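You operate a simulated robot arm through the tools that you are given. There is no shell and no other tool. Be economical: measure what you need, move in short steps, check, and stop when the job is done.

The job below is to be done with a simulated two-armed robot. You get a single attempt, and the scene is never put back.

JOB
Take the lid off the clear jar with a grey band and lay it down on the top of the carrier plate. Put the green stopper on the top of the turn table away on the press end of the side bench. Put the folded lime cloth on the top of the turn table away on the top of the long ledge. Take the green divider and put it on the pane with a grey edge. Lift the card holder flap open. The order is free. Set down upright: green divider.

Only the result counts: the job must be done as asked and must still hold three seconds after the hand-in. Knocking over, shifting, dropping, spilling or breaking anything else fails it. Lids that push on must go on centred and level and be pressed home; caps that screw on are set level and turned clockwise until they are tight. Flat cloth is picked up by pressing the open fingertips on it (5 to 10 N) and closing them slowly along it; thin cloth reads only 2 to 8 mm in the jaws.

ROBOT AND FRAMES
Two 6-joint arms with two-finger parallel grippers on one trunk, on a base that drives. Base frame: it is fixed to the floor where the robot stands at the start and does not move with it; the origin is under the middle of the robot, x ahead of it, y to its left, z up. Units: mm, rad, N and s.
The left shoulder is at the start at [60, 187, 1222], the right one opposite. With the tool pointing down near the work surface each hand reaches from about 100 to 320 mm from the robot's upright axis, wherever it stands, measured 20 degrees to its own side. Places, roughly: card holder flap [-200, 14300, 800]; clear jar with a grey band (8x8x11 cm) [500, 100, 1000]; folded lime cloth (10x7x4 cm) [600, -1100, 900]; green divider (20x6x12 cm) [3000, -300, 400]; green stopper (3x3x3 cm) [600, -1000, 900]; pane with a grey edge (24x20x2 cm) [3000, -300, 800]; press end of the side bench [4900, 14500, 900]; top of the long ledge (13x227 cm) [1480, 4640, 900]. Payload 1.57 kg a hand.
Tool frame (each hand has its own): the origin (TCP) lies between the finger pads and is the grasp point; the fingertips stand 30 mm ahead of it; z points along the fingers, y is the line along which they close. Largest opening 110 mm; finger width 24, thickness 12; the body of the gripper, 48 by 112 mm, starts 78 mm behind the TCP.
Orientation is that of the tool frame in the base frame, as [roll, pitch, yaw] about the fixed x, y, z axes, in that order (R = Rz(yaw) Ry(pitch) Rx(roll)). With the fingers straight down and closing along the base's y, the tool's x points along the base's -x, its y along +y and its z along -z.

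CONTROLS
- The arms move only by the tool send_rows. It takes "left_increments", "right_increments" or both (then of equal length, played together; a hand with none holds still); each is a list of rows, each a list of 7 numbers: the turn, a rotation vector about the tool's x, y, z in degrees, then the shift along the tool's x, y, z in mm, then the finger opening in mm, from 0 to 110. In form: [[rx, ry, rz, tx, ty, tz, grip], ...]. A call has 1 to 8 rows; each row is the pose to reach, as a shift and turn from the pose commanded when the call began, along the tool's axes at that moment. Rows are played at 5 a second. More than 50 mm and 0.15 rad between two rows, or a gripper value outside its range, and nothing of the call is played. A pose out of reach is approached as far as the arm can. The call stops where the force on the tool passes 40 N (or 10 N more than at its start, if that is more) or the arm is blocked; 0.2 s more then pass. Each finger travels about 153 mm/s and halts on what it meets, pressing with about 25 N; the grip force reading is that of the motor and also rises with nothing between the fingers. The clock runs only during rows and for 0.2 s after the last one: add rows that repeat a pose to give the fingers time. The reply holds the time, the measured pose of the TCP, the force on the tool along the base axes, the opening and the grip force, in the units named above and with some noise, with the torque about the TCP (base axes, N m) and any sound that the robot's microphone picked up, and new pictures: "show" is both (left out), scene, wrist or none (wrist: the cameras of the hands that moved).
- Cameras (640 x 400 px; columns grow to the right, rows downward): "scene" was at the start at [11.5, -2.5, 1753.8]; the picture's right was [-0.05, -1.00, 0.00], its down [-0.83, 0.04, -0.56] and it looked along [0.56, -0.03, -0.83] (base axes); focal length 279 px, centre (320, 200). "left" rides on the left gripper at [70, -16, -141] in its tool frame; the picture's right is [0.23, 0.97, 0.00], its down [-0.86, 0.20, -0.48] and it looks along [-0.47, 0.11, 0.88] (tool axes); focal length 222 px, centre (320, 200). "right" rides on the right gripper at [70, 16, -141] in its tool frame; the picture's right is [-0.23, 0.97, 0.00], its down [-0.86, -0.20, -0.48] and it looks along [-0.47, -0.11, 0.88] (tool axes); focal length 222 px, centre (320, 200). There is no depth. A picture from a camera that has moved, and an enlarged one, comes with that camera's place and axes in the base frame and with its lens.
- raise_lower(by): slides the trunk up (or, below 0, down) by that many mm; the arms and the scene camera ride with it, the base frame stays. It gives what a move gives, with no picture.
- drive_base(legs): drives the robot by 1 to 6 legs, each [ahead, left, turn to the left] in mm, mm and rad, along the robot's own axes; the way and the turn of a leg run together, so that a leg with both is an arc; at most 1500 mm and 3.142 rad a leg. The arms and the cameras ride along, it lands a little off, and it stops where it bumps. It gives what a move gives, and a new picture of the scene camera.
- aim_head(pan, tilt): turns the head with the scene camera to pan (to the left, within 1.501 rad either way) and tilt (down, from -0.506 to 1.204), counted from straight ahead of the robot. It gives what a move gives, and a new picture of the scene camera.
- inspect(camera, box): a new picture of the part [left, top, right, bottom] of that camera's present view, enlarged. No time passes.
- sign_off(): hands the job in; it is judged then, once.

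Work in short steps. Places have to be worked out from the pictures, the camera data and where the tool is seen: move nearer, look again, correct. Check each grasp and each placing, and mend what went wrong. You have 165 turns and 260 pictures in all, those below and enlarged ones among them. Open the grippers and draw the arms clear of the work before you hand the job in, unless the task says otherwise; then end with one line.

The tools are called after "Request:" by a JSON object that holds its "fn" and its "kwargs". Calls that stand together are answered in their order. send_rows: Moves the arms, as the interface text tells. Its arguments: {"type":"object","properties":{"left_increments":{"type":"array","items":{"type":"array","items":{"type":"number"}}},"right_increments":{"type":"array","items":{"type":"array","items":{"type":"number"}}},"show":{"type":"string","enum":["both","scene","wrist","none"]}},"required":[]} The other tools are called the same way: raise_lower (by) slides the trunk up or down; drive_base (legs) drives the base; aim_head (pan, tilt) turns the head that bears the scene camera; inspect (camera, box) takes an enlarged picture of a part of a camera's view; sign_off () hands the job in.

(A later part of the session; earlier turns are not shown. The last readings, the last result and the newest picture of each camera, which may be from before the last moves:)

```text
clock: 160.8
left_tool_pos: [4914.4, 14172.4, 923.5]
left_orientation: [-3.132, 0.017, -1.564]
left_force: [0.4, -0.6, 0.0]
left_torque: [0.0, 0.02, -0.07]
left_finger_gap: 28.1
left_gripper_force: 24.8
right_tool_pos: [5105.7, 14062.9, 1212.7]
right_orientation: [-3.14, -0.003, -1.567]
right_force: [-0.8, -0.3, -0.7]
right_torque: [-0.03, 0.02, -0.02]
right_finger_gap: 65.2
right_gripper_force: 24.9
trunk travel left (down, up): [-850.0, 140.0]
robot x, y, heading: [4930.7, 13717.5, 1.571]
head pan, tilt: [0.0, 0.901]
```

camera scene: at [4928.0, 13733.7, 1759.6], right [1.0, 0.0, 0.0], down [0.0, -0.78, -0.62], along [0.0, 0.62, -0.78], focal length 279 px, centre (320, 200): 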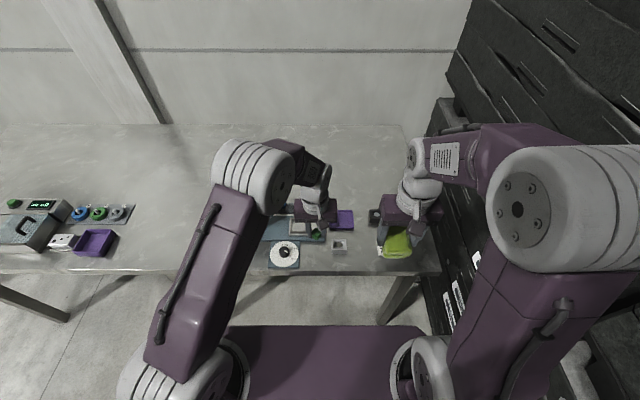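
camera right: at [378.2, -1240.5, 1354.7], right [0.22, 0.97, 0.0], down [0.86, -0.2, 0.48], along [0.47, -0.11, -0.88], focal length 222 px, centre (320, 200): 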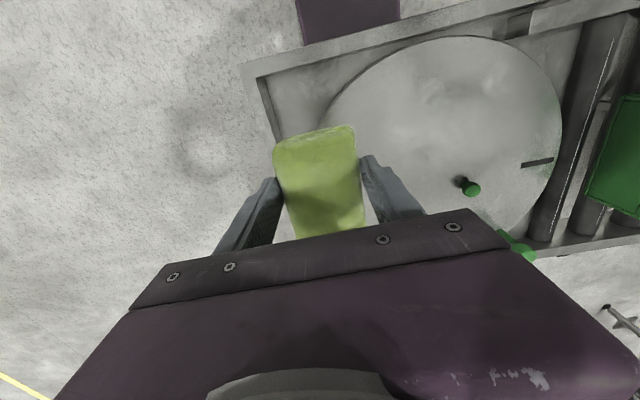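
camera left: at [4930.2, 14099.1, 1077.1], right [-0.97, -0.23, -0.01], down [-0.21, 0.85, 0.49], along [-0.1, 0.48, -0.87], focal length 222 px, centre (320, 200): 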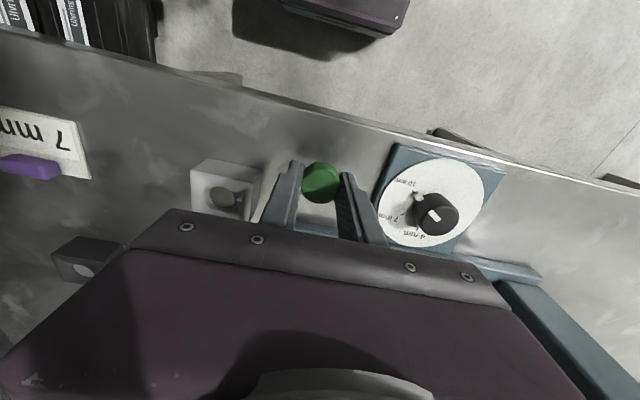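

Request:
{"fn": "send_rows", "kwargs": {"left_increments": [[0, 0, 0, 0, 0, 4, 12], [0, 0, 0, 0, 0, 7, 12], [0, 0, 0, 0, 0, 10, 12], [0, 0, 0, 0, 0, 13, 12], [0, 0, 0, 0, 0, 13, 12]], "show": "wrist"}}

Request:
{"fn": "inspect", "kwargs": {"camera": "scene", "box": [260, 200, 388, 280]}}

```text
clock: 162.0
left_tool_pos: [4915.1, 14171.8, 913.7]
left_orientation: [-3.129, 0.025, -1.564]
left_force: [-4.3, 2.9, 33.3]
left_torque: [0.02, 0.17, -0.01]
left_finger_gap: 27.9
left_gripper_force: 24.7
right_tool_pos: [5103.6, 14058.6, 1214.4]
right_orientation: [-3.139, 0.001, -1.565]
right_force: [-0.7, -0.2, -0.5]
right_torque: [-0.02, -0.02, 0.01]
right_finger_gap: 65.1
right_gripper_force: 25.3
trunk travel left (down, up): [-850.0, 140.0]
robot x, y, heading: [4929.6, 13716.5, 1.574]
head pan, tilt: [0.0, 0.901]
camera left: at [4930.1, 14098.1, 1053.9], right [-0.97, -0.23, -0.02], down [-0.21, 0.84, 0.5], along [-0.1, 0.49, -0.87], focal length 222 px, centre (320, 200)
```

left: 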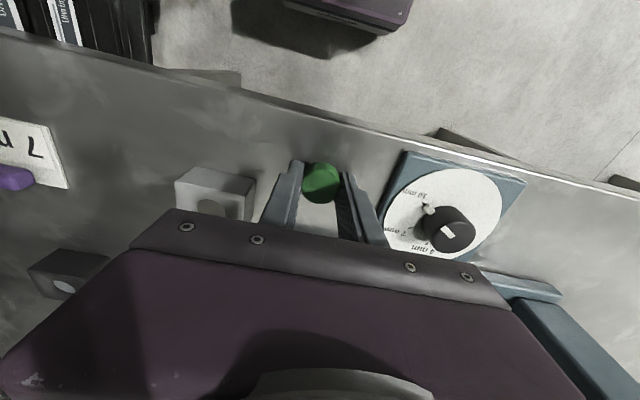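

```text
5.00 times, centred on (324, 240) of scene
camera zoom: at [4927.7, 13728.9, 1760.1], right [1.0, 0.0, 0.0], down [0.0, -0.78, -0.62], along [0.0, 0.62, -0.78], focal length 1394 px, centre (300, 0)
```

zoom: 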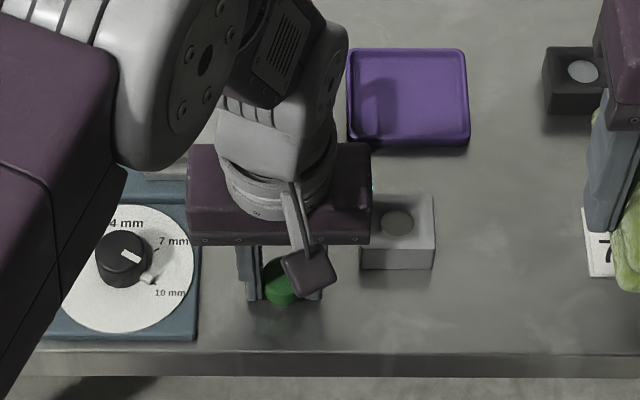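

Contact. Unload, open slightly, and lift.

Request:
{"fn": "send_rows", "kwargs": {"left_increments": [[0, 0, 0, 0, 0, 2, 12], [0, 0, 0, 0, 0, 1, 30], [0, 0, 0, 0, 0, -1, 46], [0, 0, 0, 0, 0, -1, 46], [0, 0, 0, 0, 0, -30, 46], [0, 0, 0, 0, 0, -75, 46], [0, 0, 0, 0, 0, -120, 46]], "show": "wrist"}}

```text
clock: 163.6
left_tool_pos: [4912.4, 14168.0, 1030.3]
left_orientation: [-3.131, 0.017, -1.564]
left_force: [-0.2, 0.1, 0.6]
left_torque: [-0.04, 0.01, 0.01]
left_finger_gap: 46.1
left_gripper_force: 0.0
right_tool_pos: [5105.2, 14061.6, 1211.5]
right_orientation: [-3.14, 0.001, -1.567]
right_force: [-0.7, -0.4, -0.6]
right_torque: [-0.05, 0.01, 0.01]
right_finger_gap: 64.9
right_gripper_force: 24.4
trunk travel left (down, up): [-850.0, 140.0]
robot x, y, heading: [4929.3, 13717.7, 1.578]
head pan, tilt: [0.0, 0.901]
camera left: at [4927.9, 14096.1, 1171.3], right [-0.97, -0.23, -0.01], down [-0.21, 0.85, 0.49], along [-0.1, 0.48, -0.87], focal length 222 px, centre (320, 200)
```

left: 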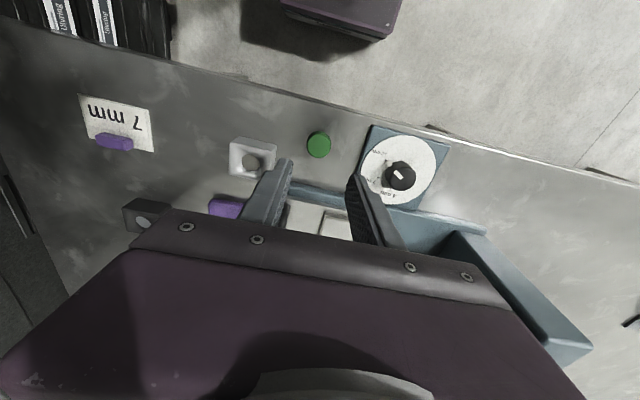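

Stopper stands well. Retract the left hand and drive back toward the flap.

Request:
{"fn": "send_rows", "kwargs": {"left_increments": [[0, 0, 0, 0, 0, -45, 40], [0, 0, 0, 20, 10, -85, 20], [0, 0, 0, 50, 40, -110, 0], [0, 0, 0, 80, 70, -140, 0], [0, 0, 0, 110, 100, -160, 0]], "show": "none"}}

Request:
{"fn": "drive_base", "kwargs": {"legs": [[-230, 0, 0], [0, 1500, 0], [0, 1500, 0], [0, 1500, 0], [0, 550, 0]]}}

```text
refused: row 4 steps farther than a row can; nothing moved
```

```text
clock: 189.1
left_tool_pos: [-129.7, 13909.1, 1030.8]
left_orientation: [-3.132, 0.017, -1.551]
left_force: [0.6, -0.5, 0.1]
left_torque: [-0.02, 0.0, -0.01]
left_finger_gap: 46.1
left_gripper_force: 0.0
right_tool_pos: [64.1, 13802.9, 1211.9]
right_orientation: [3.14, -0.001, -1.556]
right_force: [-0.3, -0.8, -0.8]
right_torque: [-0.02, -0.02, -0.02]
right_finger_gap: 65.0
right_gripper_force: 24.6
trunk travel left (down, up): [-850.0, 140.0]
robot x, y, heading: [-113.9, 13454.0, 1.585]
head pan, tilt: [0.0, 0.901]
camera scene: at [-108.1, 13472.6, 1759.5], right [1.0, 0.02, 0.0], down [0.01, -0.78, -0.62], along [-0.01, 0.62, -0.78], focal length 279 px, centre (320, 200)
```

scene: 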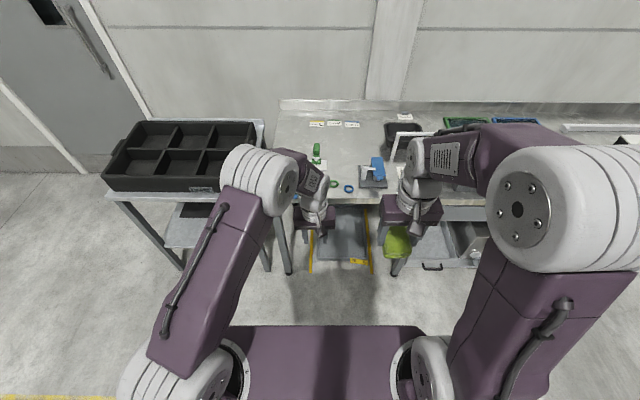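

I'm in front of the flap bench. I move the left hand left/back and view the flap closely.

Request:
{"fn": "send_rows", "kwargs": {"left_increments": [[0, 0, 0, 15, 40, -10, 20], [0, 0, 0, 30, 80, -20, 0], [0, 0, 0, 45, 120, -30, 0], [0, 0, 0, 60, 160, -40, 0], [0, 0, 0, 80, 200, -40, 0]]}}

Request:
{"fn": "inspect", "kwargs": {"camera": "scene", "box": [264, 140, 360, 200]}}

```text
clock: 190.3
left_tool_pos: [-332.7, 13823.5, 1067.0]
left_orientation: [-3.129, 0.019, -1.553]
left_force: [-0.6, -0.5, 0.7]
left_torque: [0.03, -0.03, -0.02]
left_finger_gap: 0.3
left_gripper_force: 21.0
right_tool_pos: [62.3, 13801.5, 1211.4]
right_orientation: [-3.14, -0.002, -1.556]
right_force: [0.1, 0.1, -1.4]
right_torque: [-0.01, -0.05, -0.01]
right_finger_gap: 65.0
right_gripper_force: 25.1
trunk travel left (down, up): [-850.0, 140.0]
robot x, y, heading: [-109.4, 13455.8, 1.587]
head pan, tilt: [0.0, 0.901]
camera scene: at [-111.8, 13471.4, 1759.5], right [1.0, 0.02, 0.0], down [0.01, -0.78, -0.62], along [-0.01, 0.62, -0.78], focal length 279 px, centre (320, 200)
camera left: at [-315.0, 13750.4, 1207.5], right [-0.97, -0.24, -0.02], down [-0.22, 0.84, 0.49], along [-0.11, 0.48, -0.87], focal length 222 px, centre (320, 200)
```

scene: 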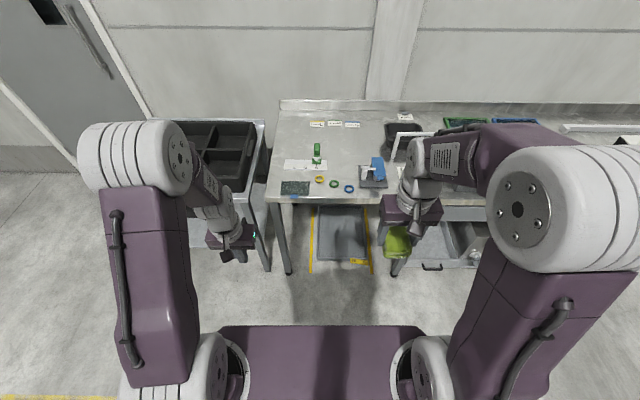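
left: 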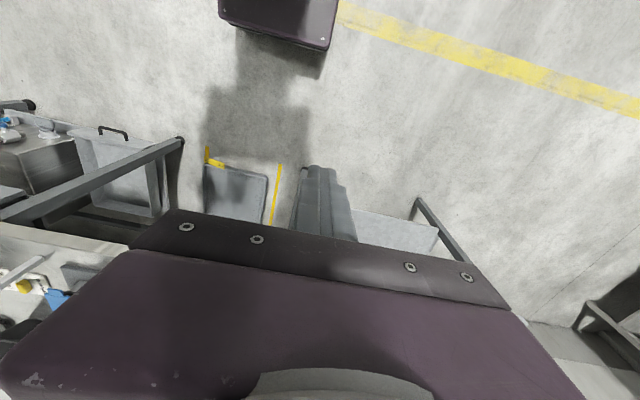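

```text
6.67 times, centred on (312, 170) of scene
camera zoom: at [-111.8, 13471.4, 1759.5], right [1.0, 0.02, 0.0], down [0.01, -0.78, -0.62], along [-0.01, 0.62, -0.78], focal length 1858 px, centre (373, 400)
```

zoom: 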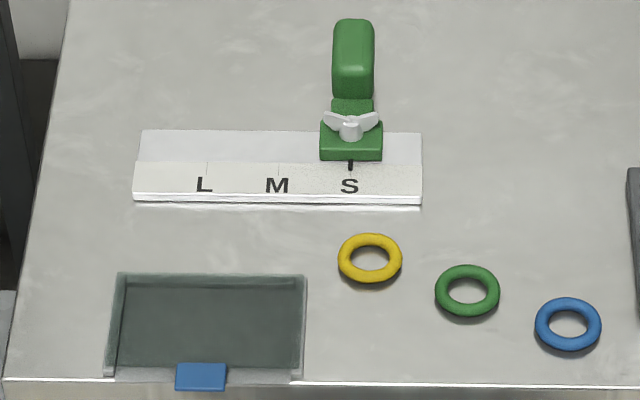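

The flap's blue tab overhangs the bench edge at ≈(-230,14215,845); hinge at the back (y≈14297). I'll come from the front with a horizontal hand and push the tab up from below. First lower the trunk.

Request:
{"fn": "raise_lower", "kwargs": {"by": -270}}

Request:
{"fn": "send_rows", "kwargs": {"left_increments": [[0, -8, 0, -22, -8, 0, 0], [0, -16, 0, -44, -16, 0, 0], [0, -24, 0, -66, -24, 0, 0], [0, -32, 0, -88, -32, 0, 0], [0, -40, 0, -110, -40, 0, 0], [0, -48, 0, -132, -50, 0, 0], [0, -56, 0, -154, -60, 0, 0], [0, -64, 0, -176, -70, 0, 0]]}}

```text
clock: 193.1
left_tool_pos: [-329.2, 13824.8, 796.6]
left_orientation: [-3.133, 0.018, -1.551]
left_force: [-0.9, -0.6, -0.2]
left_torque: [0.0, -0.01, 0.0]
left_finger_gap: 0.2
left_gripper_force: 21.3
right_tool_pos: [63.5, 13802.8, 941.4]
right_orientation: [-3.141, -0.002, -1.556]
right_force: [0.6, -1.2, -0.1]
right_torque: [-0.04, -0.02, 0.0]
right_finger_gap: 65.1
right_gripper_force: 25.0
trunk travel left (down, up): [-580.0, 410.0]
robot x, y, heading: [-109.1, 13459.2, 1.588]
head pan, tilt: [0.0, 0.901]
```

```text
clock: 194.9
left_tool_pos: [-255.1, 14056.3, 829.1]
left_orientation: [-3.118, 1.109, -1.532]
left_force: [1.1, 0.3, -0.7]
left_torque: [0.0, 0.0, 0.01]
left_finger_gap: 0.0
left_gripper_force: 21.2
left hand out of reach, approached as far as the arm can: row 2, 7, 8
right_tool_pos: [63.4, 13803.9, 940.7]
right_orientation: [-3.141, -0.004, -1.554]
right_force: [-0.3, 0.6, 0.3]
right_torque: [0.0, 0.04, -0.02]
right_finger_gap: 64.9
right_gripper_force: 25.1
trunk travel left (down, up): [-580.0, 410.0]
robot x, y, heading: [-112.5, 13453.1, 1.585]
head pan, tilt: [0.0, 0.901]
camera scene: at [-109.4, 13473.8, 1489.5], right [1.0, 0.02, 0.0], down [0.01, -0.78, -0.62], along [-0.01, 0.62, -0.78], focal length 279 px, centre (320, 200)
camera left: at [-235.7, 13898.1, 829.9], right [-0.97, -0.12, -0.21], down [-0.21, -0.05, 0.98], along [-0.13, 0.99, 0.02], focal length 222 px, centre (320, 200)
```

scene: 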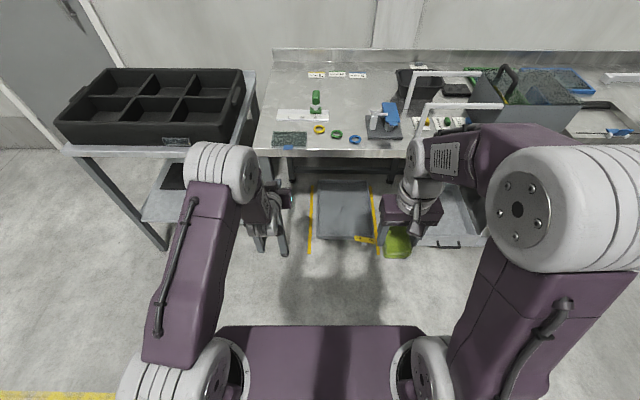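
left: 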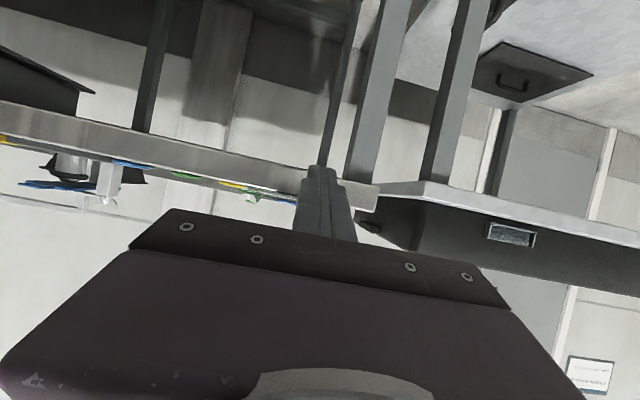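

Request:
{"fn": "inspect", "kwargs": {"camera": "left", "box": [200, 130, 400, 255]}}

Request:
{"fn": "inspect", "kwargs": {"camera": "scene", "box": [240, 120, 336, 180]}}

```text
3.20 times, centred on (300, 192) of left
camera zoom: at [-235.7, 13898.1, 829.9], right [-0.97, -0.12, -0.21], down [-0.21, -0.05, 0.98], along [-0.13, 0.99, 0.02], focal length 711 px, centre (384, 224)
```

zoom: 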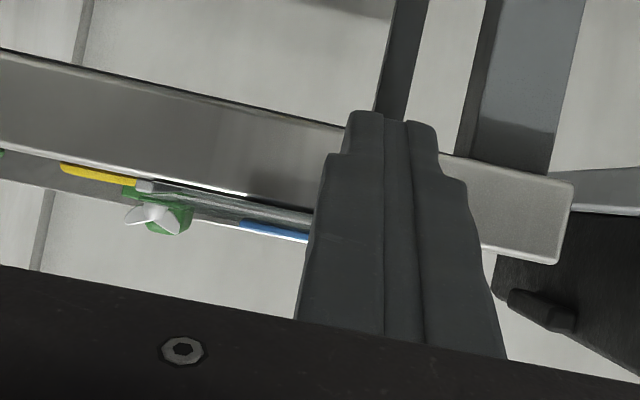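

```text
6.67 times, centred on (288, 150) of scene
camera zoom: at [-109.4, 13473.8, 1489.5], right [1.0, 0.02, 0.0], down [0.01, -0.78, -0.62], along [-0.01, 0.62, -0.78], focal length 1858 px, centre (533, 533)
```

zoom: 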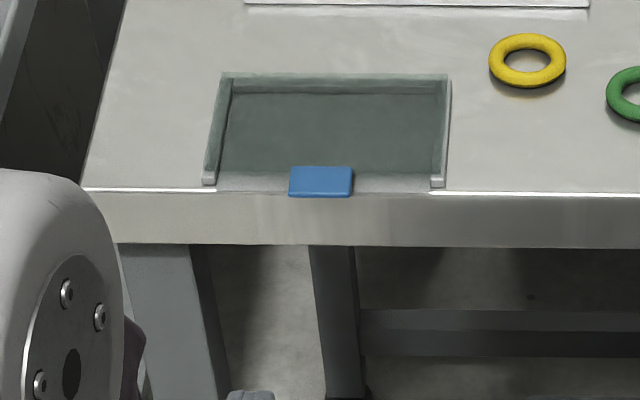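

Tab front edge ≈ (-231 centre, 14202, underside ≈846), overhanging the bench edge (14223) by ~20 mm. I finish turning the hand horizontal, just below and in front of it.

Request:
{"fn": "send_rows", "kwargs": {"left_increments": [[0, -6.6, 0, -7, -6, 23, 0], [0, -13.2, 0, -14, -12, 46, 0], [0, -19.8, 0, -20, -18, 69, 0], [0, -26.5, 0, -27, -24, 92, 0], [0, -26.5, 0, -27, -24, 92, 0]]}}

```text
clock: 195.7
left_tool_pos: [-234.2, 14182.2, 828.0]
left_orientation: [-3.03, 1.468, -1.436]
left_force: [-2.2, -93.0, 30.6]
left_torque: [1.96, -0.41, -0.22]
left_finger_gap: 0.0
left_gripper_force: 20.5
left hand out of reach, approached as far as the arm can: row 1, 2, 3, 4
right_tool_pos: [62.4, 13800.0, 941.6]
right_orientation: [-3.138, 0.0, -1.554]
right_force: [0.5, 4.4, -2.6]
right_torque: [-0.31, -0.03, 0.0]
right_finger_gap: 65.0
right_gripper_force: 25.1
trunk travel left (down, up): [-580.0, 410.0]
robot x, y, heading: [-113.5, 13455.6, 1.589]
head pan, tilt: [0.0, 0.901]
stopped in row 4 (left hand): the force on the tool passed its limit (the readings are from after the stop); the commanded pose is now the measured one
camera scene: at [-110.0, 13468.1, 1489.7], right [1.0, 0.02, 0.0], down [0.01, -0.78, -0.62], along [-0.01, 0.62, -0.78], focal length 279 px, centre (320, 200)
camera left: at [-213.5, 14034.2, 773.2], right [-0.97, -0.05, -0.24], down [-0.2, -0.39, 0.9], along [-0.13, 0.92, 0.37], focal length 222 px, centre (320, 200)
```

scene: 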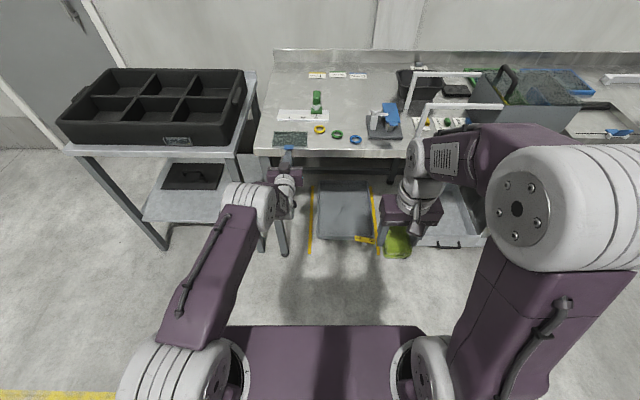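
left: 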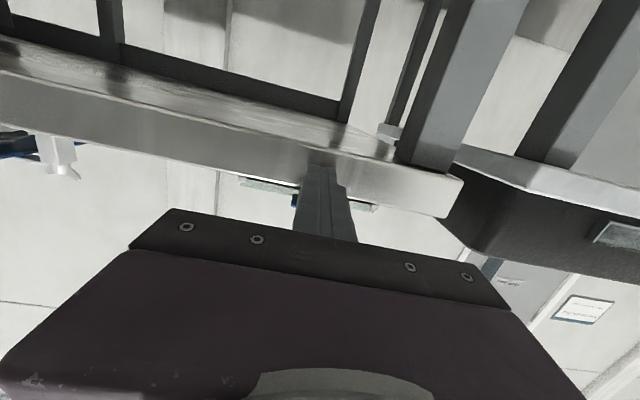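

The tips pressed on the bench edge. Back off ~12 mm and inspect.

Request:
{"fn": "send_rows", "kwargs": {"left_increments": [[0, 0, 0, 0, 0, -8, 0], [0, 0, 0, 0, 0, -14, 0]], "show": "none"}}

Request:
{"fn": "inspect", "kwargs": {"camera": "scene", "box": [240, 120, 336, 180]}}

Request:
{"fn": "inspect", "kwargs": {"camera": "left", "box": [230, 140, 390, 240]}}

```text
clock: 196.3
left_tool_pos: [-234.1, 14180.8, 828.1]
left_orientation: [-3.038, 1.464, -1.444]
left_force: [-0.1, -21.4, 7.5]
left_torque: [0.4, 0.06, -0.07]
left_finger_gap: 0.2
left_gripper_force: 21.3
left hand out of reach, approached as far as the arm can: row 1, 2
right_tool_pos: [62.2, 13798.6, 942.7]
right_orientation: [-3.141, 0.003, -1.554]
right_force: [-0.1, -0.2, -0.5]
right_torque: [-0.01, 0.0, 0.04]
right_finger_gap: 65.2
right_gripper_force: 24.4
trunk travel left (down, up): [-580.0, 410.0]
robot x, y, heading: [-106.2, 13457.1, 1.591]
head pan, tilt: [0.0, 0.901]
```

```text
6.67 times, centred on (288, 150) of scene
camera zoom: at [-109.7, 13466.2, 1489.6], right [1.0, 0.02, 0.0], down [0.01, -0.78, -0.62], along [-0.01, 0.62, -0.78], focal length 1858 px, centre (533, 533)
```

zoom: 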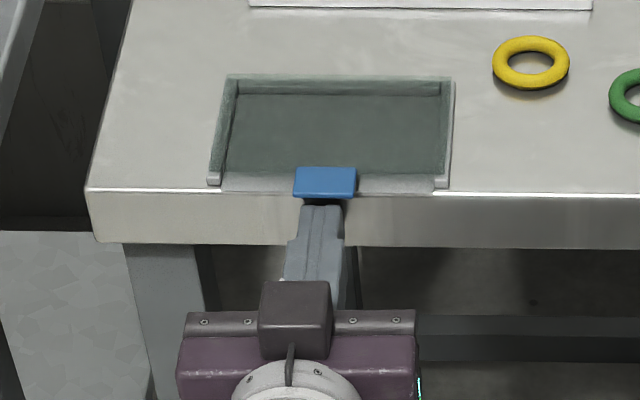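

```text
4.00 times, centred on (310, 190) of left
camera zoom: at [-213.5, 14033.8, 773.9], right [-0.97, -0.05, -0.24], down [-0.2, -0.39, 0.9], along [-0.13, 0.92, 0.37], focal length 888 px, centre (360, 240)
```

zoom: 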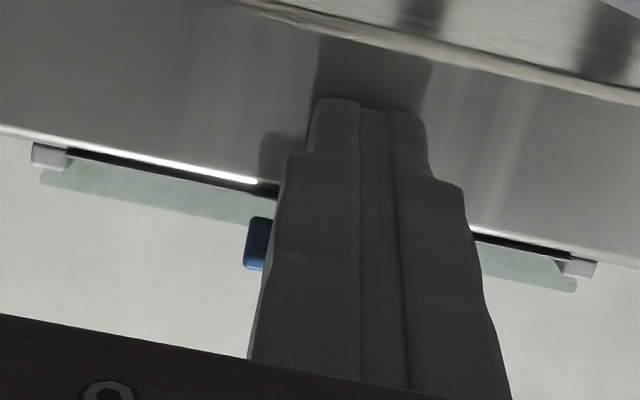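

Finger sits right under the tab. I'll use the base and trunk for clean straight motion: back off a few mm, then raise 30 mm.

Request:
{"fn": "drive_base", "kwargs": {"legs": [[-7, 0, 0]]}}

Request:
{"fn": "raise_lower", "kwargs": {"by": 30}}

Request:
{"fn": "inspect", "kwargs": {"camera": "scene", "box": [240, 120, 336, 180]}}

Request:
{"fn": "inspect", "kwargs": {"camera": "left", "box": [230, 140, 390, 240]}}

```text
clock: 197.0
left_tool_pos: [-233.4, 14179.1, 824.8]
left_orientation: [-3.043, 1.458, -1.447]
left_force: [-0.5, -0.4, -0.2]
left_torque: [0.01, -0.01, 0.02]
left_finger_gap: 0.0
left_gripper_force: 21.4
right_tool_pos: [62.1, 13797.7, 941.2]
right_orientation: [3.141, -0.002, -1.553]
right_force: [-0.4, 0.5, -0.6]
right_torque: [-0.03, 0.0, 0.01]
right_finger_gap: 65.4
right_gripper_force: 25.1
trunk travel left (down, up): [-580.0, 410.0]
robot x, y, heading: [-111.8, 13449.7, 1.584]
head pan, tilt: [0.0, 0.901]
camera scene: at [-109.8, 13466.4, 1489.5], right [1.0, 0.02, 0.0], down [0.01, -0.78, -0.62], along [-0.01, 0.62, -0.78], focal length 279 px, centre (320, 200)
```

scene: 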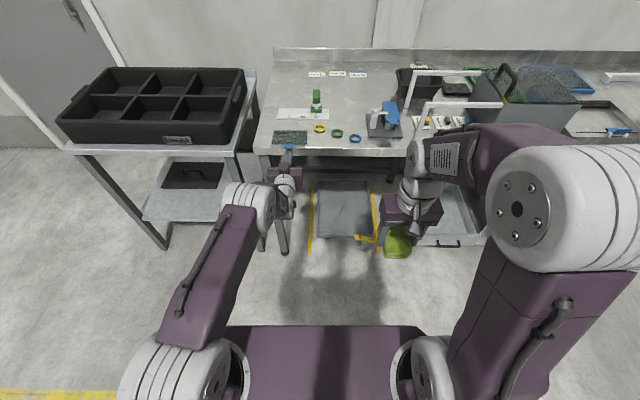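

```text
clock: 197.8
left_tool_pos: [-235.0, 14177.7, 853.8]
left_orientation: [-3.042, 1.458, -1.449]
left_force: [0.3, 0.7, -0.1]
left_torque: [0.03, 0.02, 0.02]
left_finger_gap: 0.1
left_gripper_force: 21.2
right_tool_pos: [62.3, 13797.0, 971.4]
right_orientation: [-3.141, -0.002, -1.556]
right_force: [-0.1, 0.0, -0.5]
right_torque: [0.0, -0.02, 0.01]
right_finger_gap: 65.2
right_gripper_force: 24.4
trunk travel left (down, up): [-610.0, 380.0]
robot x, y, heading: [-108.9, 13447.9, 1.583]
head pan, tilt: [0.0, 0.901]
```

```text
6.67 times, centred on (288, 150) of scene
camera zoom: at [-109.7, 13465.9, 1519.6], right [1.0, 0.02, 0.0], down [0.01, -0.78, -0.62], along [-0.01, 0.62, -0.78], focal length 1858 px, centre (533, 533)
```

zoom: 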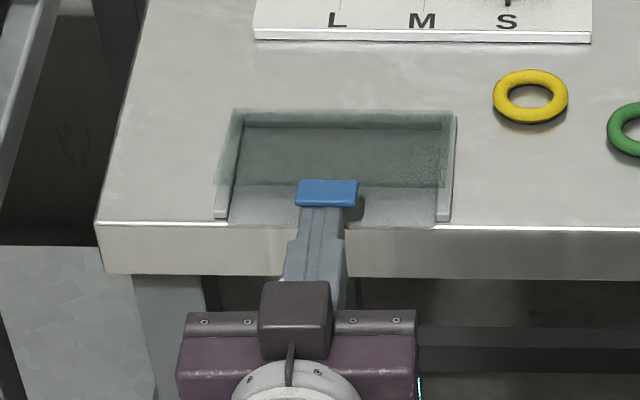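

```text
4.00 times, centred on (310, 190) of left
camera zoom: at [-213.3, 14030.2, 801.1], right [-0.97, -0.05, -0.24], down [-0.2, -0.39, 0.9], along [-0.13, 0.92, 0.36], focal length 888 px, centre (360, 240)
```

zoom: 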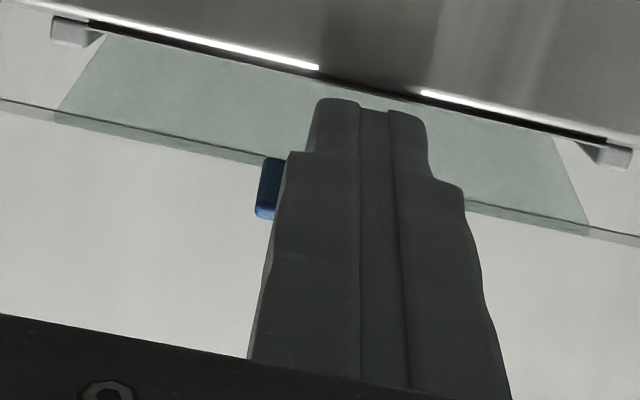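

The flap is lifting. Raise 12, advance 30, raise 35.

Request:
{"fn": "raise_lower", "kwargs": {"by": 12}}

Request:
{"fn": "drive_base", "kwargs": {"legs": [[32, 0, 0]]}}

Request:
{"fn": "raise_lower", "kwargs": {"by": 35}}

Request:
{"fn": "inspect", "kwargs": {"camera": "scene", "box": [240, 120, 336, 180]}}

```text
clock: 198.4
left_tool_pos: [-234.5, 14178.7, 865.8]
left_orientation: [-3.042, 1.459, -1.448]
left_force: [0.1, -0.2, -0.7]
left_torque: [0.0, 0.02, 0.01]
left_finger_gap: 0.0
left_gripper_force: 21.4
right_tool_pos: [62.7, 13795.7, 983.2]
right_orientation: [3.141, -0.002, -1.554]
right_force: [0.3, 0.5, -1.2]
right_torque: [-0.01, -0.03, -0.01]
right_finger_gap: 64.9
right_gripper_force: 24.5
trunk travel left (down, up): [-622.0, 368.0]
robot x, y, heading: [-108.9, 13449.8, 1.583]
head pan, tilt: [0.0, 0.901]
```

```text
clock: 199.2
left_tool_pos: [-233.0, 14208.8, 867.9]
left_orientation: [-3.04, 1.46, -1.449]
left_force: [-0.1, -0.3, -0.4]
left_torque: [-0.03, 0.01, -0.02]
left_finger_gap: 0.1
left_gripper_force: 21.2
right_tool_pos: [61.9, 13827.1, 984.4]
right_orientation: [3.141, -0.001, -1.555]
right_force: [-0.5, 1.0, 1.3]
right_torque: [0.01, -0.06, -0.01]
right_finger_gap: 65.1
right_gripper_force: 24.8
trunk travel left (down, up): [-622.0, 368.0]
robot x, y, heading: [-114.3, 13481.0, 1.59]
head pan, tilt: [0.0, 0.901]
camera scene: at [-110.1, 13495.2, 1531.6], right [1.0, 0.02, 0.0], down [0.01, -0.78, -0.62], along [-0.01, 0.62, -0.78], focal length 279 px, centre (320, 200)
```

scene: 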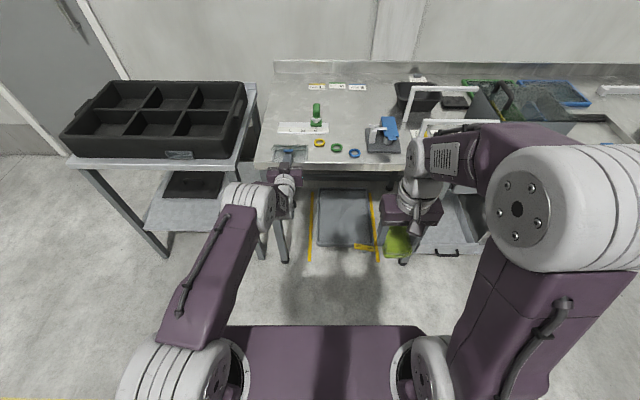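

```text
clock: 200.0
left_tool_pos: [-234.1, 14210.5, 900.3]
left_orientation: [-3.042, 1.459, -1.448]
left_force: [-0.9, -0.1, 0.7]
left_torque: [0.01, 0.03, 0.0]
left_finger_gap: 0.0
left_gripper_force: 20.6
right_tool_pos: [63.1, 13828.1, 1017.7]
right_orientation: [-3.139, -0.001, -1.555]
right_force: [-0.2, -0.2, -0.4]
right_torque: [-0.02, -0.01, -0.02]
right_finger_gap: 65.1
right_gripper_force: 25.5
trunk travel left (down, up): [-657.0, 333.0]
robot x, y, heading: [-110.6, 13481.2, 1.592]
head pan, tilt: [0.0, 0.901]
```

```text
6.67 times, centred on (288, 150) of scene
camera zoom: at [-110.2, 13498.1, 1566.5], right [1.0, 0.02, 0.0], down [0.01, -0.78, -0.62], along [-0.01, 0.62, -0.78], focal length 1858 px, centre (533, 533)
```

zoom: 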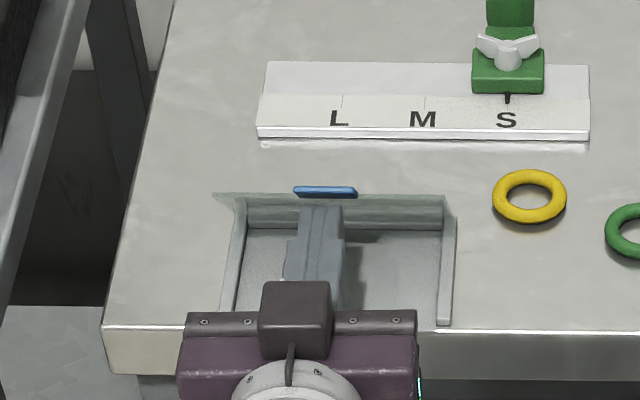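

Flap about 50° open. Raise 20 and push forward 55 to bring it past vertical.

Request:
{"fn": "raise_lower", "kwargs": {"by": 18}}

Request:
{"fn": "drive_base", "kwargs": {"legs": [[60, 0, 0]]}}

Request:
{"fn": "inspect", "kwargs": {"camera": "scene", "box": [240, 120, 336, 180]}}

```text
clock: 200.6
left_tool_pos: [-234.1, 14209.6, 918.8]
left_orientation: [-3.041, 1.457, -1.449]
left_force: [0.2, -0.2, 0.2]
left_torque: [0.0, 0.01, 0.01]
left_finger_gap: 0.1
left_gripper_force: 21.2
right_tool_pos: [62.2, 13827.7, 1037.1]
right_orientation: [3.14, -0.003, -1.553]
right_force: [-0.5, -0.1, -0.9]
right_torque: [-0.02, 0.01, 0.0]
right_finger_gap: 64.8
right_gripper_force: 24.8
trunk travel left (down, up): [-675.0, 315.0]
robot x, y, heading: [-112.0, 13480.2, 1.581]
head pan, tilt: [0.0, 0.901]
```

```text
clock: 201.6
left_tool_pos: [-236.2, 14270.0, 919.1]
left_orientation: [-3.04, 1.457, -1.449]
left_force: [0.7, 1.5, 1.0]
left_torque: [-0.03, -0.01, -0.01]
left_finger_gap: 0.1
left_gripper_force: 21.4
right_tool_pos: [61.2, 13888.3, 1036.2]
right_orientation: [-3.139, -0.001, -1.554]
right_force: [-1.0, -0.3, -0.4]
right_torque: [-0.02, 0.0, -0.01]
right_finger_gap: 65.4
right_gripper_force: 25.3
trunk travel left (down, up): [-675.0, 315.0]
robot x, y, heading: [-112.6, 13536.8, 1.59]
head pan, tilt: [0.0, 0.901]
camera scene: at [-111.2, 13557.5, 1584.5], right [1.0, 0.02, 0.0], down [0.01, -0.78, -0.62], along [-0.01, 0.62, -0.78], focal length 279 px, centre (320, 200)
```

scene: 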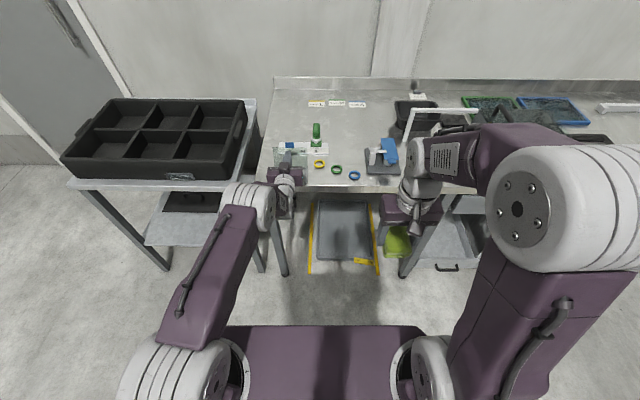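

```text
6.67 times, centred on (288, 150) of scene
camera zoom: at [-111.2, 13557.5, 1584.5], right [1.0, 0.02, 0.0], down [0.01, -0.78, -0.62], along [-0.01, 0.62, -0.78], focal length 1858 px, centre (533, 533)
```

zoom: 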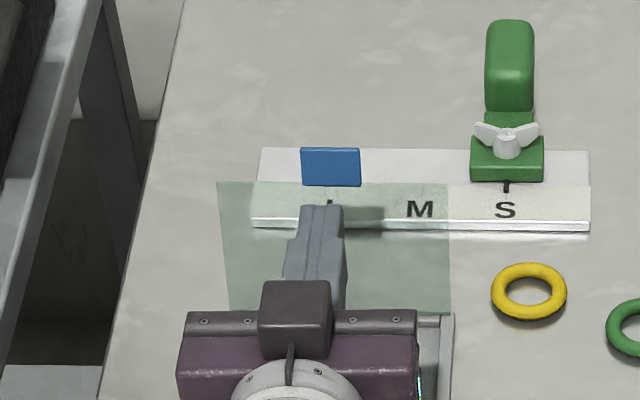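

Flap is about vertical. Push another 20 mm, then back off and see whether it stays.

Request:
{"fn": "drive_base", "kwargs": {"legs": [[22, 0, 0]]}}

Request:
{"fn": "inspect", "kwargs": {"camera": "scene", "box": [240, 120, 336, 180]}}

```text
clock: 202.6
left_tool_pos: [-236.8, 14284.3, 921.4]
left_orientation: [-3.047, 1.461, -1.453]
left_force: [0.8, -29.6, 11.6]
left_torque: [-0.1, -0.11, -0.09]
left_finger_gap: 0.0
left_gripper_force: 21.2
right_tool_pos: [61.1, 13902.4, 1039.1]
right_orientation: [-3.14, 0.002, -1.553]
right_force: [-0.6, 0.8, -0.5]
right_torque: [-0.02, 0.0, -0.01]
right_finger_gap: 65.3
right_gripper_force: 25.1
trunk travel left (down, up): [-675.0, 315.0]
robot x, y, heading: [-114.4, 13562.1, 1.593]
head pan, tilt: [0.0, 0.901]
stopped in leg 1: the force on the tool passed its limit (the readings are from after the stop); the commanded pose is now the measured one
camera scene: at [-111.0, 13568.1, 1584.7], right [1.0, 0.02, 0.0], down [0.01, -0.78, -0.63], along [-0.01, 0.63, -0.78], focal length 279 px, centre (320, 200)
```

scene: 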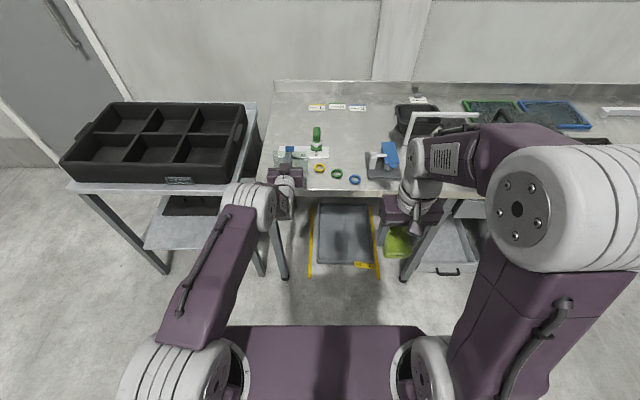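

```text
6.67 times, centred on (288, 150) of scene
camera zoom: at [-111.0, 13568.1, 1584.7], right [1.0, 0.02, 0.0], down [0.01, -0.78, -0.63], along [-0.01, 0.63, -0.78], focal length 1858 px, centre (533, 533)
```

zoom: 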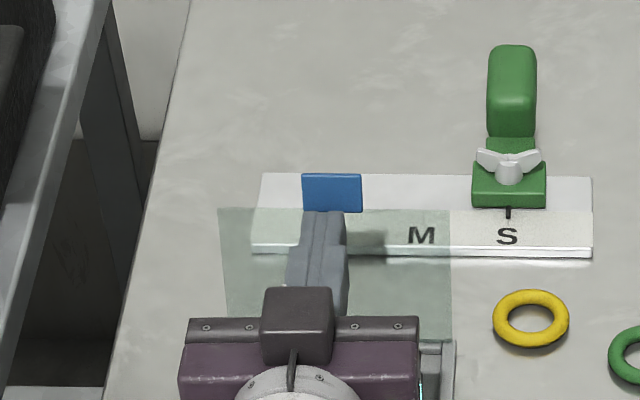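

The hinge is at its stop. Back off and check that it stays open.

Request:
{"fn": "drive_base", "kwargs": {"legs": [[-200, 0, 0]]}}

Request:
{"fn": "inspect", "kwargs": {"camera": "scene", "box": [240, 100, 336, 160]}}

```text
clock: 204.2
left_tool_pos: [-233.0, 14090.4, 916.9]
left_orientation: [-3.05, 1.451, -1.456]
left_force: [-0.2, -0.3, -0.2]
left_torque: [0.01, 0.02, -0.01]
left_finger_gap: 0.1
left_gripper_force: 21.2
right_tool_pos: [64.3, 13711.2, 1036.5]
right_orientation: [-3.139, -0.004, -1.552]
right_force: [-0.1, -0.3, -1.1]
right_torque: [-0.01, 0.03, 0.01]
right_finger_gap: 65.0
right_gripper_force: 25.1
trunk travel left (down, up): [-675.0, 315.0]
robot x, y, heading: [-108.0, 13362.4, 1.593]
head pan, tilt: [0.0, 0.901]
camera scene: at [-108.0, 13380.7, 1584.5], right [1.0, 0.02, 0.0], down [0.02, -0.78, -0.62], along [-0.01, 0.62, -0.78], focal length 279 px, centre (320, 200)
```

scene: 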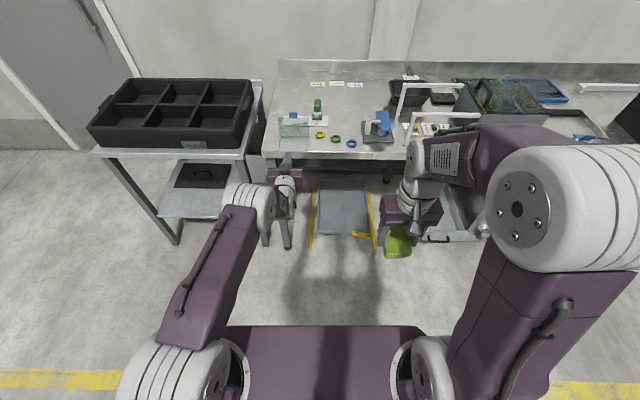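

```text
6.67 times, centred on (288, 130) of scene
camera zoom: at [-108.0, 13380.7, 1584.5], right [1.0, 0.02, 0.0], down [0.02, -0.78, -0.62], along [-0.01, 0.62, -0.78], focal length 1858 px, centre (533, 667)
```

zoom: 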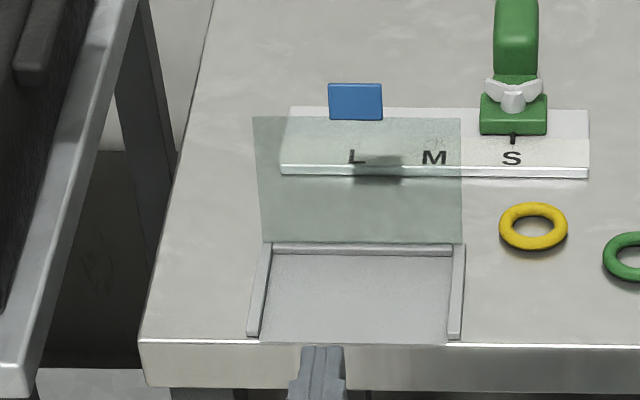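

The flap stays open. Restore the left hand to pointing down while retracting.

Request:
{"fn": "send_rows", "kwargs": {"left_increments": [[0, 7.5, 0, -5, 0, -30, 0], [0, 15, 0, -10, 0, -60, 0], [0, 22.5, 0, -15, 0, -90, 0], [0, 30, 0, -20, 0, -120, 0], [0, 37.5, 0, -25, 0, -150, 0], [0, 45, 0, -30, 0, -180, 0], [0, 52.5, 0, -35, 0, -210, 0], [0, 60, 0, -40, 0, -240, 0]], "show": "none"}}

```text
clock: 206.0
left_tool_pos: [-239.2, 13872.2, 981.9]
left_orientation: [3.108, 0.467, -1.562]
left_force: [1.1, -2.5, 0.4]
left_torque: [0.12, 0.09, 0.13]
left_finger_gap: 0.0
left_gripper_force: 21.1
left hand out of reach, approached as far as the arm can: row 7, 8
right_tool_pos: [63.9, 13710.5, 1035.8]
right_orientation: [-3.14, -0.001, -1.551]
right_force: [0.0, -1.1, -0.7]
right_torque: [-0.05, -0.01, 0.02]
right_finger_gap: 64.9
right_gripper_force: 25.1
trunk travel left (down, up): [-675.0, 315.0]
robot x, y, heading: [-106.4, 13363.9, 1.59]
head pan, tilt: [0.0, 0.901]
```

Request:
{"fn": "send_rows", "kwargs": {"left_increments": [[0, 6.7, 0, 22, 0, -11, 60], [0, 13.4, 0, 44, 0, -22, 110], [0, 20.1, 0, 66, 0, -34, 110], [0, 26.8, 0, 89, 0, -45, 110], [0, 26.8, 0, 89, 0, -45, 110]], "show": "none"}}

Request:
{"fn": "drive_base", "kwargs": {"legs": [[-250, 0, 0], [0, 0, -2.2]]}}

Request:
{"fn": "aim_head", "kwargs": {"pan": 0.0, "tilt": 0.15}}

Request:
{"fn": "aim_head", "kwargs": {"pan": -1.0, "tilt": 0.15}}

```text
clock: 207.2
left_tool_pos: [-230.1, 13761.9, 946.6]
left_orientation: [3.051, 0.133, -1.532]
left_force: [-0.1, 0.6, -0.1]
left_torque: [0.03, 0.01, 0.0]
left_finger_gap: 109.7
left_gripper_force: 0.1
left hand out of reach, approached as far as the arm can: row 2, 3, 4, 5
right_tool_pos: [64.1, 13710.7, 1036.6]
right_orientation: [-3.14, -0.003, -1.55]
right_force: [-0.3, 1.1, -0.5]
right_torque: [0.02, -0.02, 0.0]
right_finger_gap: 64.9
right_gripper_force: 25.0
trunk travel left (down, up): [-675.0, 315.0]
robot x, y, heading: [-108.5, 13367.1, 1.585]
head pan, tilt: [0.0, 0.901]
```

```text
clock: 214.2
left_tool_pos: [293.0, 12987.3, 946.7]
left_orientation: [3.05, 0.129, 2.569]
left_force: [-0.2, -0.5, -0.7]
left_torque: [0.0, 0.0, -0.02]
left_finger_gap: 110.0
left_gripper_force: 0.1
right_tool_pos: [82.7, 12774.1, 1036.8]
right_orientation: [-3.141, -0.003, 2.549]
right_force: [0.6, -0.3, -1.2]
right_torque: [0.02, 0.04, -0.02]
right_finger_gap: 65.0
right_gripper_force: 25.3
trunk travel left (down, up): [-675.0, 315.0]
robot x, y, heading: [-105.8, 13112.8, -0.588]
head pan, tilt: [0.0, 0.901]
camera scene: at [-89.7, 13106.9, 1584.5], right [-0.56, -0.83, 0.0], down [-0.65, 0.44, -0.62], along [0.52, -0.35, -0.78], focal length 279 px, centre (320, 200)
```

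scene: 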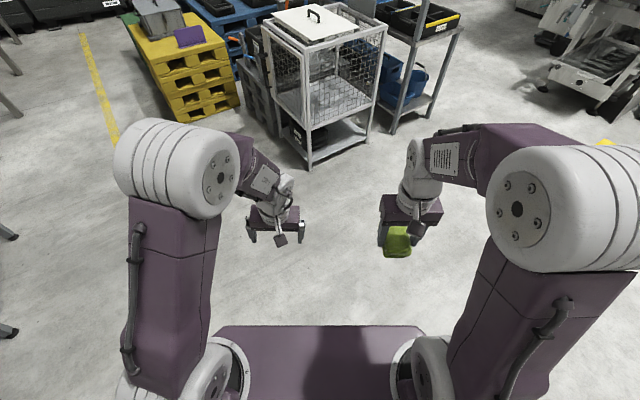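

```text
clock: 215.3
left_tool_pos: [293.2, 12986.1, 946.1]
left_orientation: [3.051, 0.13, 2.569]
left_force: [-0.3, -0.3, 0.1]
left_torque: [0.0, -0.01, -0.02]
left_finger_gap: 110.1
left_gripper_force: 0.0
right_tool_pos: [82.2, 12776.2, 1036.6]
right_orientation: [-3.141, -0.004, 2.55]
right_force: [-0.4, 0.1, 0.1]
right_torque: [0.02, 0.04, -0.01]
right_finger_gap: 65.3
right_gripper_force: 25.1
trunk travel left (down, up): [-675.0, 315.0]
robot x, y, heading: [-102.9, 13113.5, -0.589]
head pan, tilt: [0.0, 0.15]
camera scene: at [-75.4, 13097.2, 1650.7], right [-0.56, -0.83, 0.0], down [-0.12, 0.08, -0.99], along [0.82, -0.55, -0.15], focal length 279 px, centre (320, 200)
```

scene: 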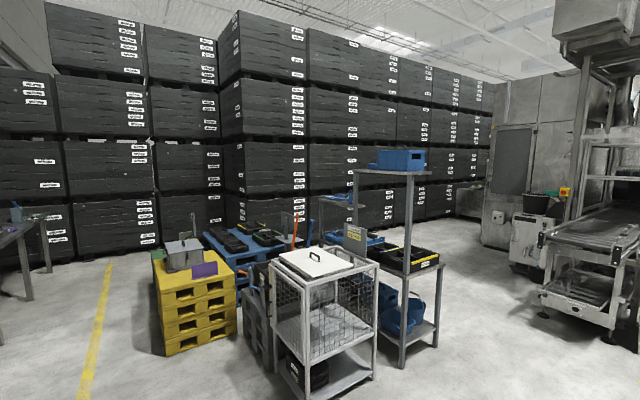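

```text
clock: 216.6
left_tool_pos: [292.9, 12985.8, 946.8]
left_orientation: [3.051, 0.132, 2.57]
left_force: [0.4, 0.0, 0.2]
left_torque: [0.0, 0.01, -0.01]
left_finger_gap: 109.9
left_gripper_force: 0.1
right_tool_pos: [82.7, 12774.1, 1035.0]
right_orientation: [-3.141, -0.005, 2.55]
right_force: [0.1, -1.2, -1.5]
right_torque: [-0.02, -0.04, -0.04]
right_finger_gap: 65.5
right_gripper_force: 24.5
trunk travel left (down, up): [-675.0, 315.0]
robot x, y, heading: [-100.9, 13114.8, -0.59]
head pan, tilt: [-1.0, 0.15]
camera scene: at [-154.2, 13056.2, 1650.8], right [-1.0, 0.02, 0.0], down [0.0, 0.15, -0.99], along [-0.02, -0.99, -0.15], focal length 279 px, centre (320, 200)
```

scene: 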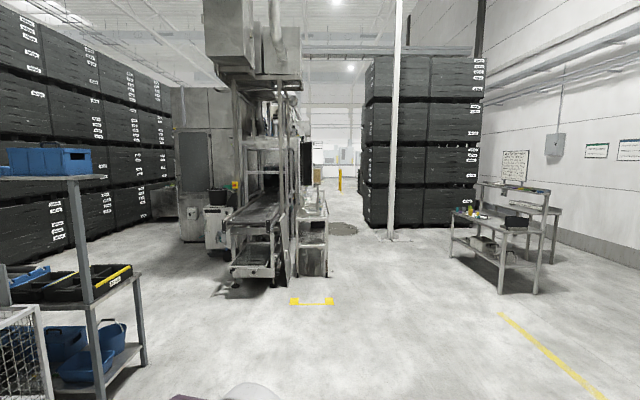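

The ledge aisle lies beyond the machine end, x≈2500–4000. I turn to face −y and drive to y≈10200, then look left.

Request:
{"fn": "drive_base", "kwargs": {"legs": [[0, 0, -0.98], [1450, 80, 0], [1400, 80, 0]]}}

Request:
{"fn": "aim_head", "kwargs": {"pan": 0.9, "tilt": 0.2}}

```text
clock: 232.8
left_tool_pos: [194.7, 9891.8, 946.2]
left_orientation: [3.052, 0.131, 1.595]
left_force: [-0.7, 0.4, 0.4]
left_torque: [-0.02, -0.01, -0.01]
left_finger_gap: 110.3
left_gripper_force: 0.1
right_tool_pos: [-98.3, 9946.3, 1037.5]
right_orientation: [-3.14, -0.003, 1.578]
right_force: [1.1, -0.9, -0.3]
right_torque: [-0.03, -0.02, 0.02]
right_finger_gap: 65.2
right_gripper_force: 24.9
trunk travel left (down, up): [-675.0, 315.0]
robot x, y, heading: [81.5, 10289.5, -1.562]
head pan, tilt: [-1.0, 0.15]
camera scene: at [-0.1, 10301.0, 1650.8], right [-0.55, 0.84, 0.0], down [0.13, 0.08, -0.99], along [-0.83, -0.54, -0.15], focal length 279 px, centre (320, 200)
```

scene: 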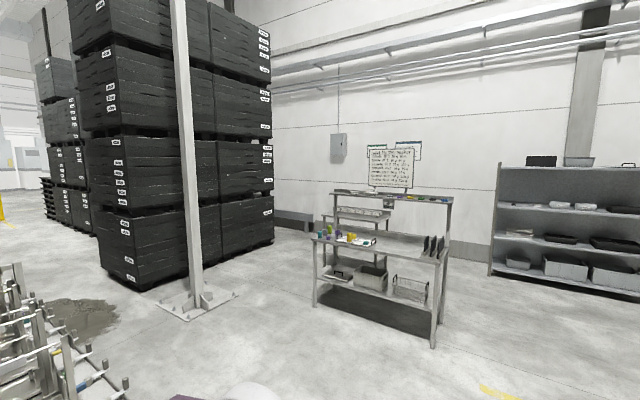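

```text
clock: 234.6
left_tool_pos: [195.9, 9890.9, 947.2]
left_orientation: [3.049, 0.132, 1.597]
left_force: [-0.2, 0.1, -0.9]
left_torque: [0.0, -0.01, -0.02]
left_finger_gap: 110.2
left_gripper_force: 0.0
right_tool_pos: [-98.8, 9946.2, 1036.5]
right_orientation: [-3.139, -0.004, 1.578]
right_force: [-0.6, -0.1, -0.7]
right_torque: [0.0, 0.01, -0.03]
right_finger_gap: 65.0
right_gripper_force: 25.0
trunk travel left (down, up): [-675.0, 315.0]
robot x, y, heading: [78.7, 10292.3, -1.563]
head pan, tilt: [0.901, 0.201]
camera scene: at [151.0, 10294.2, 1646.1], right [-0.62, -0.79, 0.0], down [-0.16, 0.12, -0.98], along [0.77, -0.6, -0.2], focal length 279 px, centre (320, 200)
```

scene: 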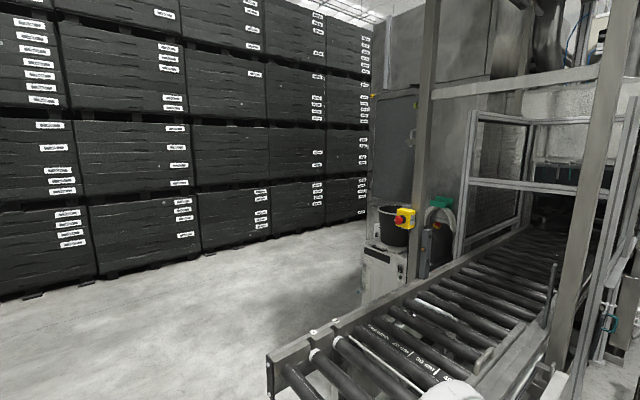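

Floor to the left is open. Strafe left (+x) to x≈3100, clear of the roller end, then look down the aisle.

Request:
{"fn": "drive_base", "kwargs": {"legs": [[-200, 0, 0], [0, 1500, 0], [0, 1480, 0]]}}

Request:
{"fn": "aim_head", "kwargs": {"pan": 0.0, "tilt": 0.2}}

```text
clock: 250.3
left_tool_pos: [3187.7, 10129.1, 946.7]
left_orientation: [3.05, 0.131, 1.595]
left_force: [-0.7, -0.3, 0.3]
left_torque: [0.02, -0.03, -0.01]
left_finger_gap: 110.1
left_gripper_force: 0.1
right_tool_pos: [2893.6, 10184.9, 1035.8]
right_orientation: [-3.14, -0.003, 1.576]
right_force: [0.3, 0.3, -0.7]
right_torque: [0.0, 0.03, 0.03]
right_finger_gap: 65.1
right_gripper_force: 25.0
trunk travel left (down, up): [-675.0, 315.0]
robot x, y, heading: [3069.4, 10530.0, -1.564]
head pan, tilt: [0.901, 0.201]
camera scene: at [3144.6, 10532.6, 1646.1], right [-0.62, -0.79, 0.0], down [-0.16, 0.12, -0.98], along [0.77, -0.6, -0.2], focal length 279 px, centre (320, 200)
```

scene: 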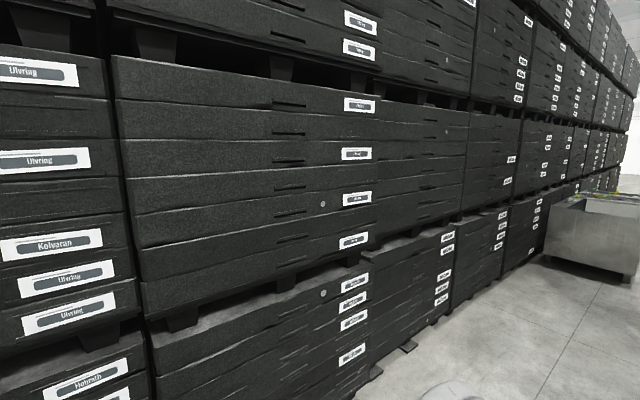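

```text
clock: 251.5
left_tool_pos: [3186.9, 10129.5, 945.9]
left_orientation: [3.051, 0.131, 1.595]
left_force: [-0.3, 0.5, 0.2]
left_torque: [0.02, -0.03, 0.02]
left_finger_gap: 110.1
left_gripper_force: 0.1
right_tool_pos: [2894.1, 10183.3, 1036.5]
right_orientation: [-3.139, -0.003, 1.576]
right_force: [0.4, -0.4, -0.5]
right_torque: [0.03, -0.02, 0.03]
right_finger_gap: 65.1
right_gripper_force: 24.9
trunk travel left (down, up): [-675.0, 315.0]
robot x, y, heading: [3074.8, 10526.4, -1.569]
head pan, tilt: [0.0, 0.201]
camera scene: at [3072.1, 10496.9, 1646.1], right [-1.0, -0.01, 0.0], down [0.0, 0.2, -0.98], along [0.01, -0.98, -0.2], focal length 279 px, centre (320, 200)
```

scene: 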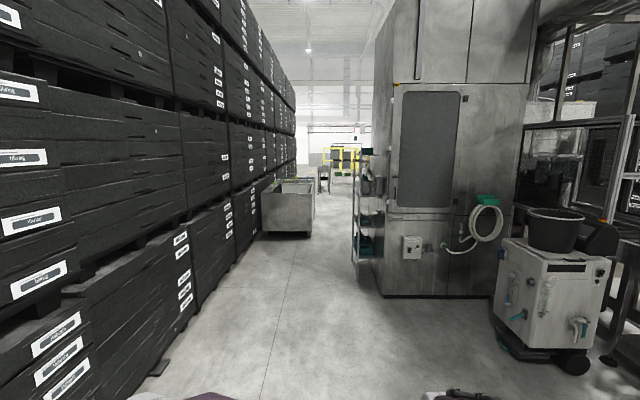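

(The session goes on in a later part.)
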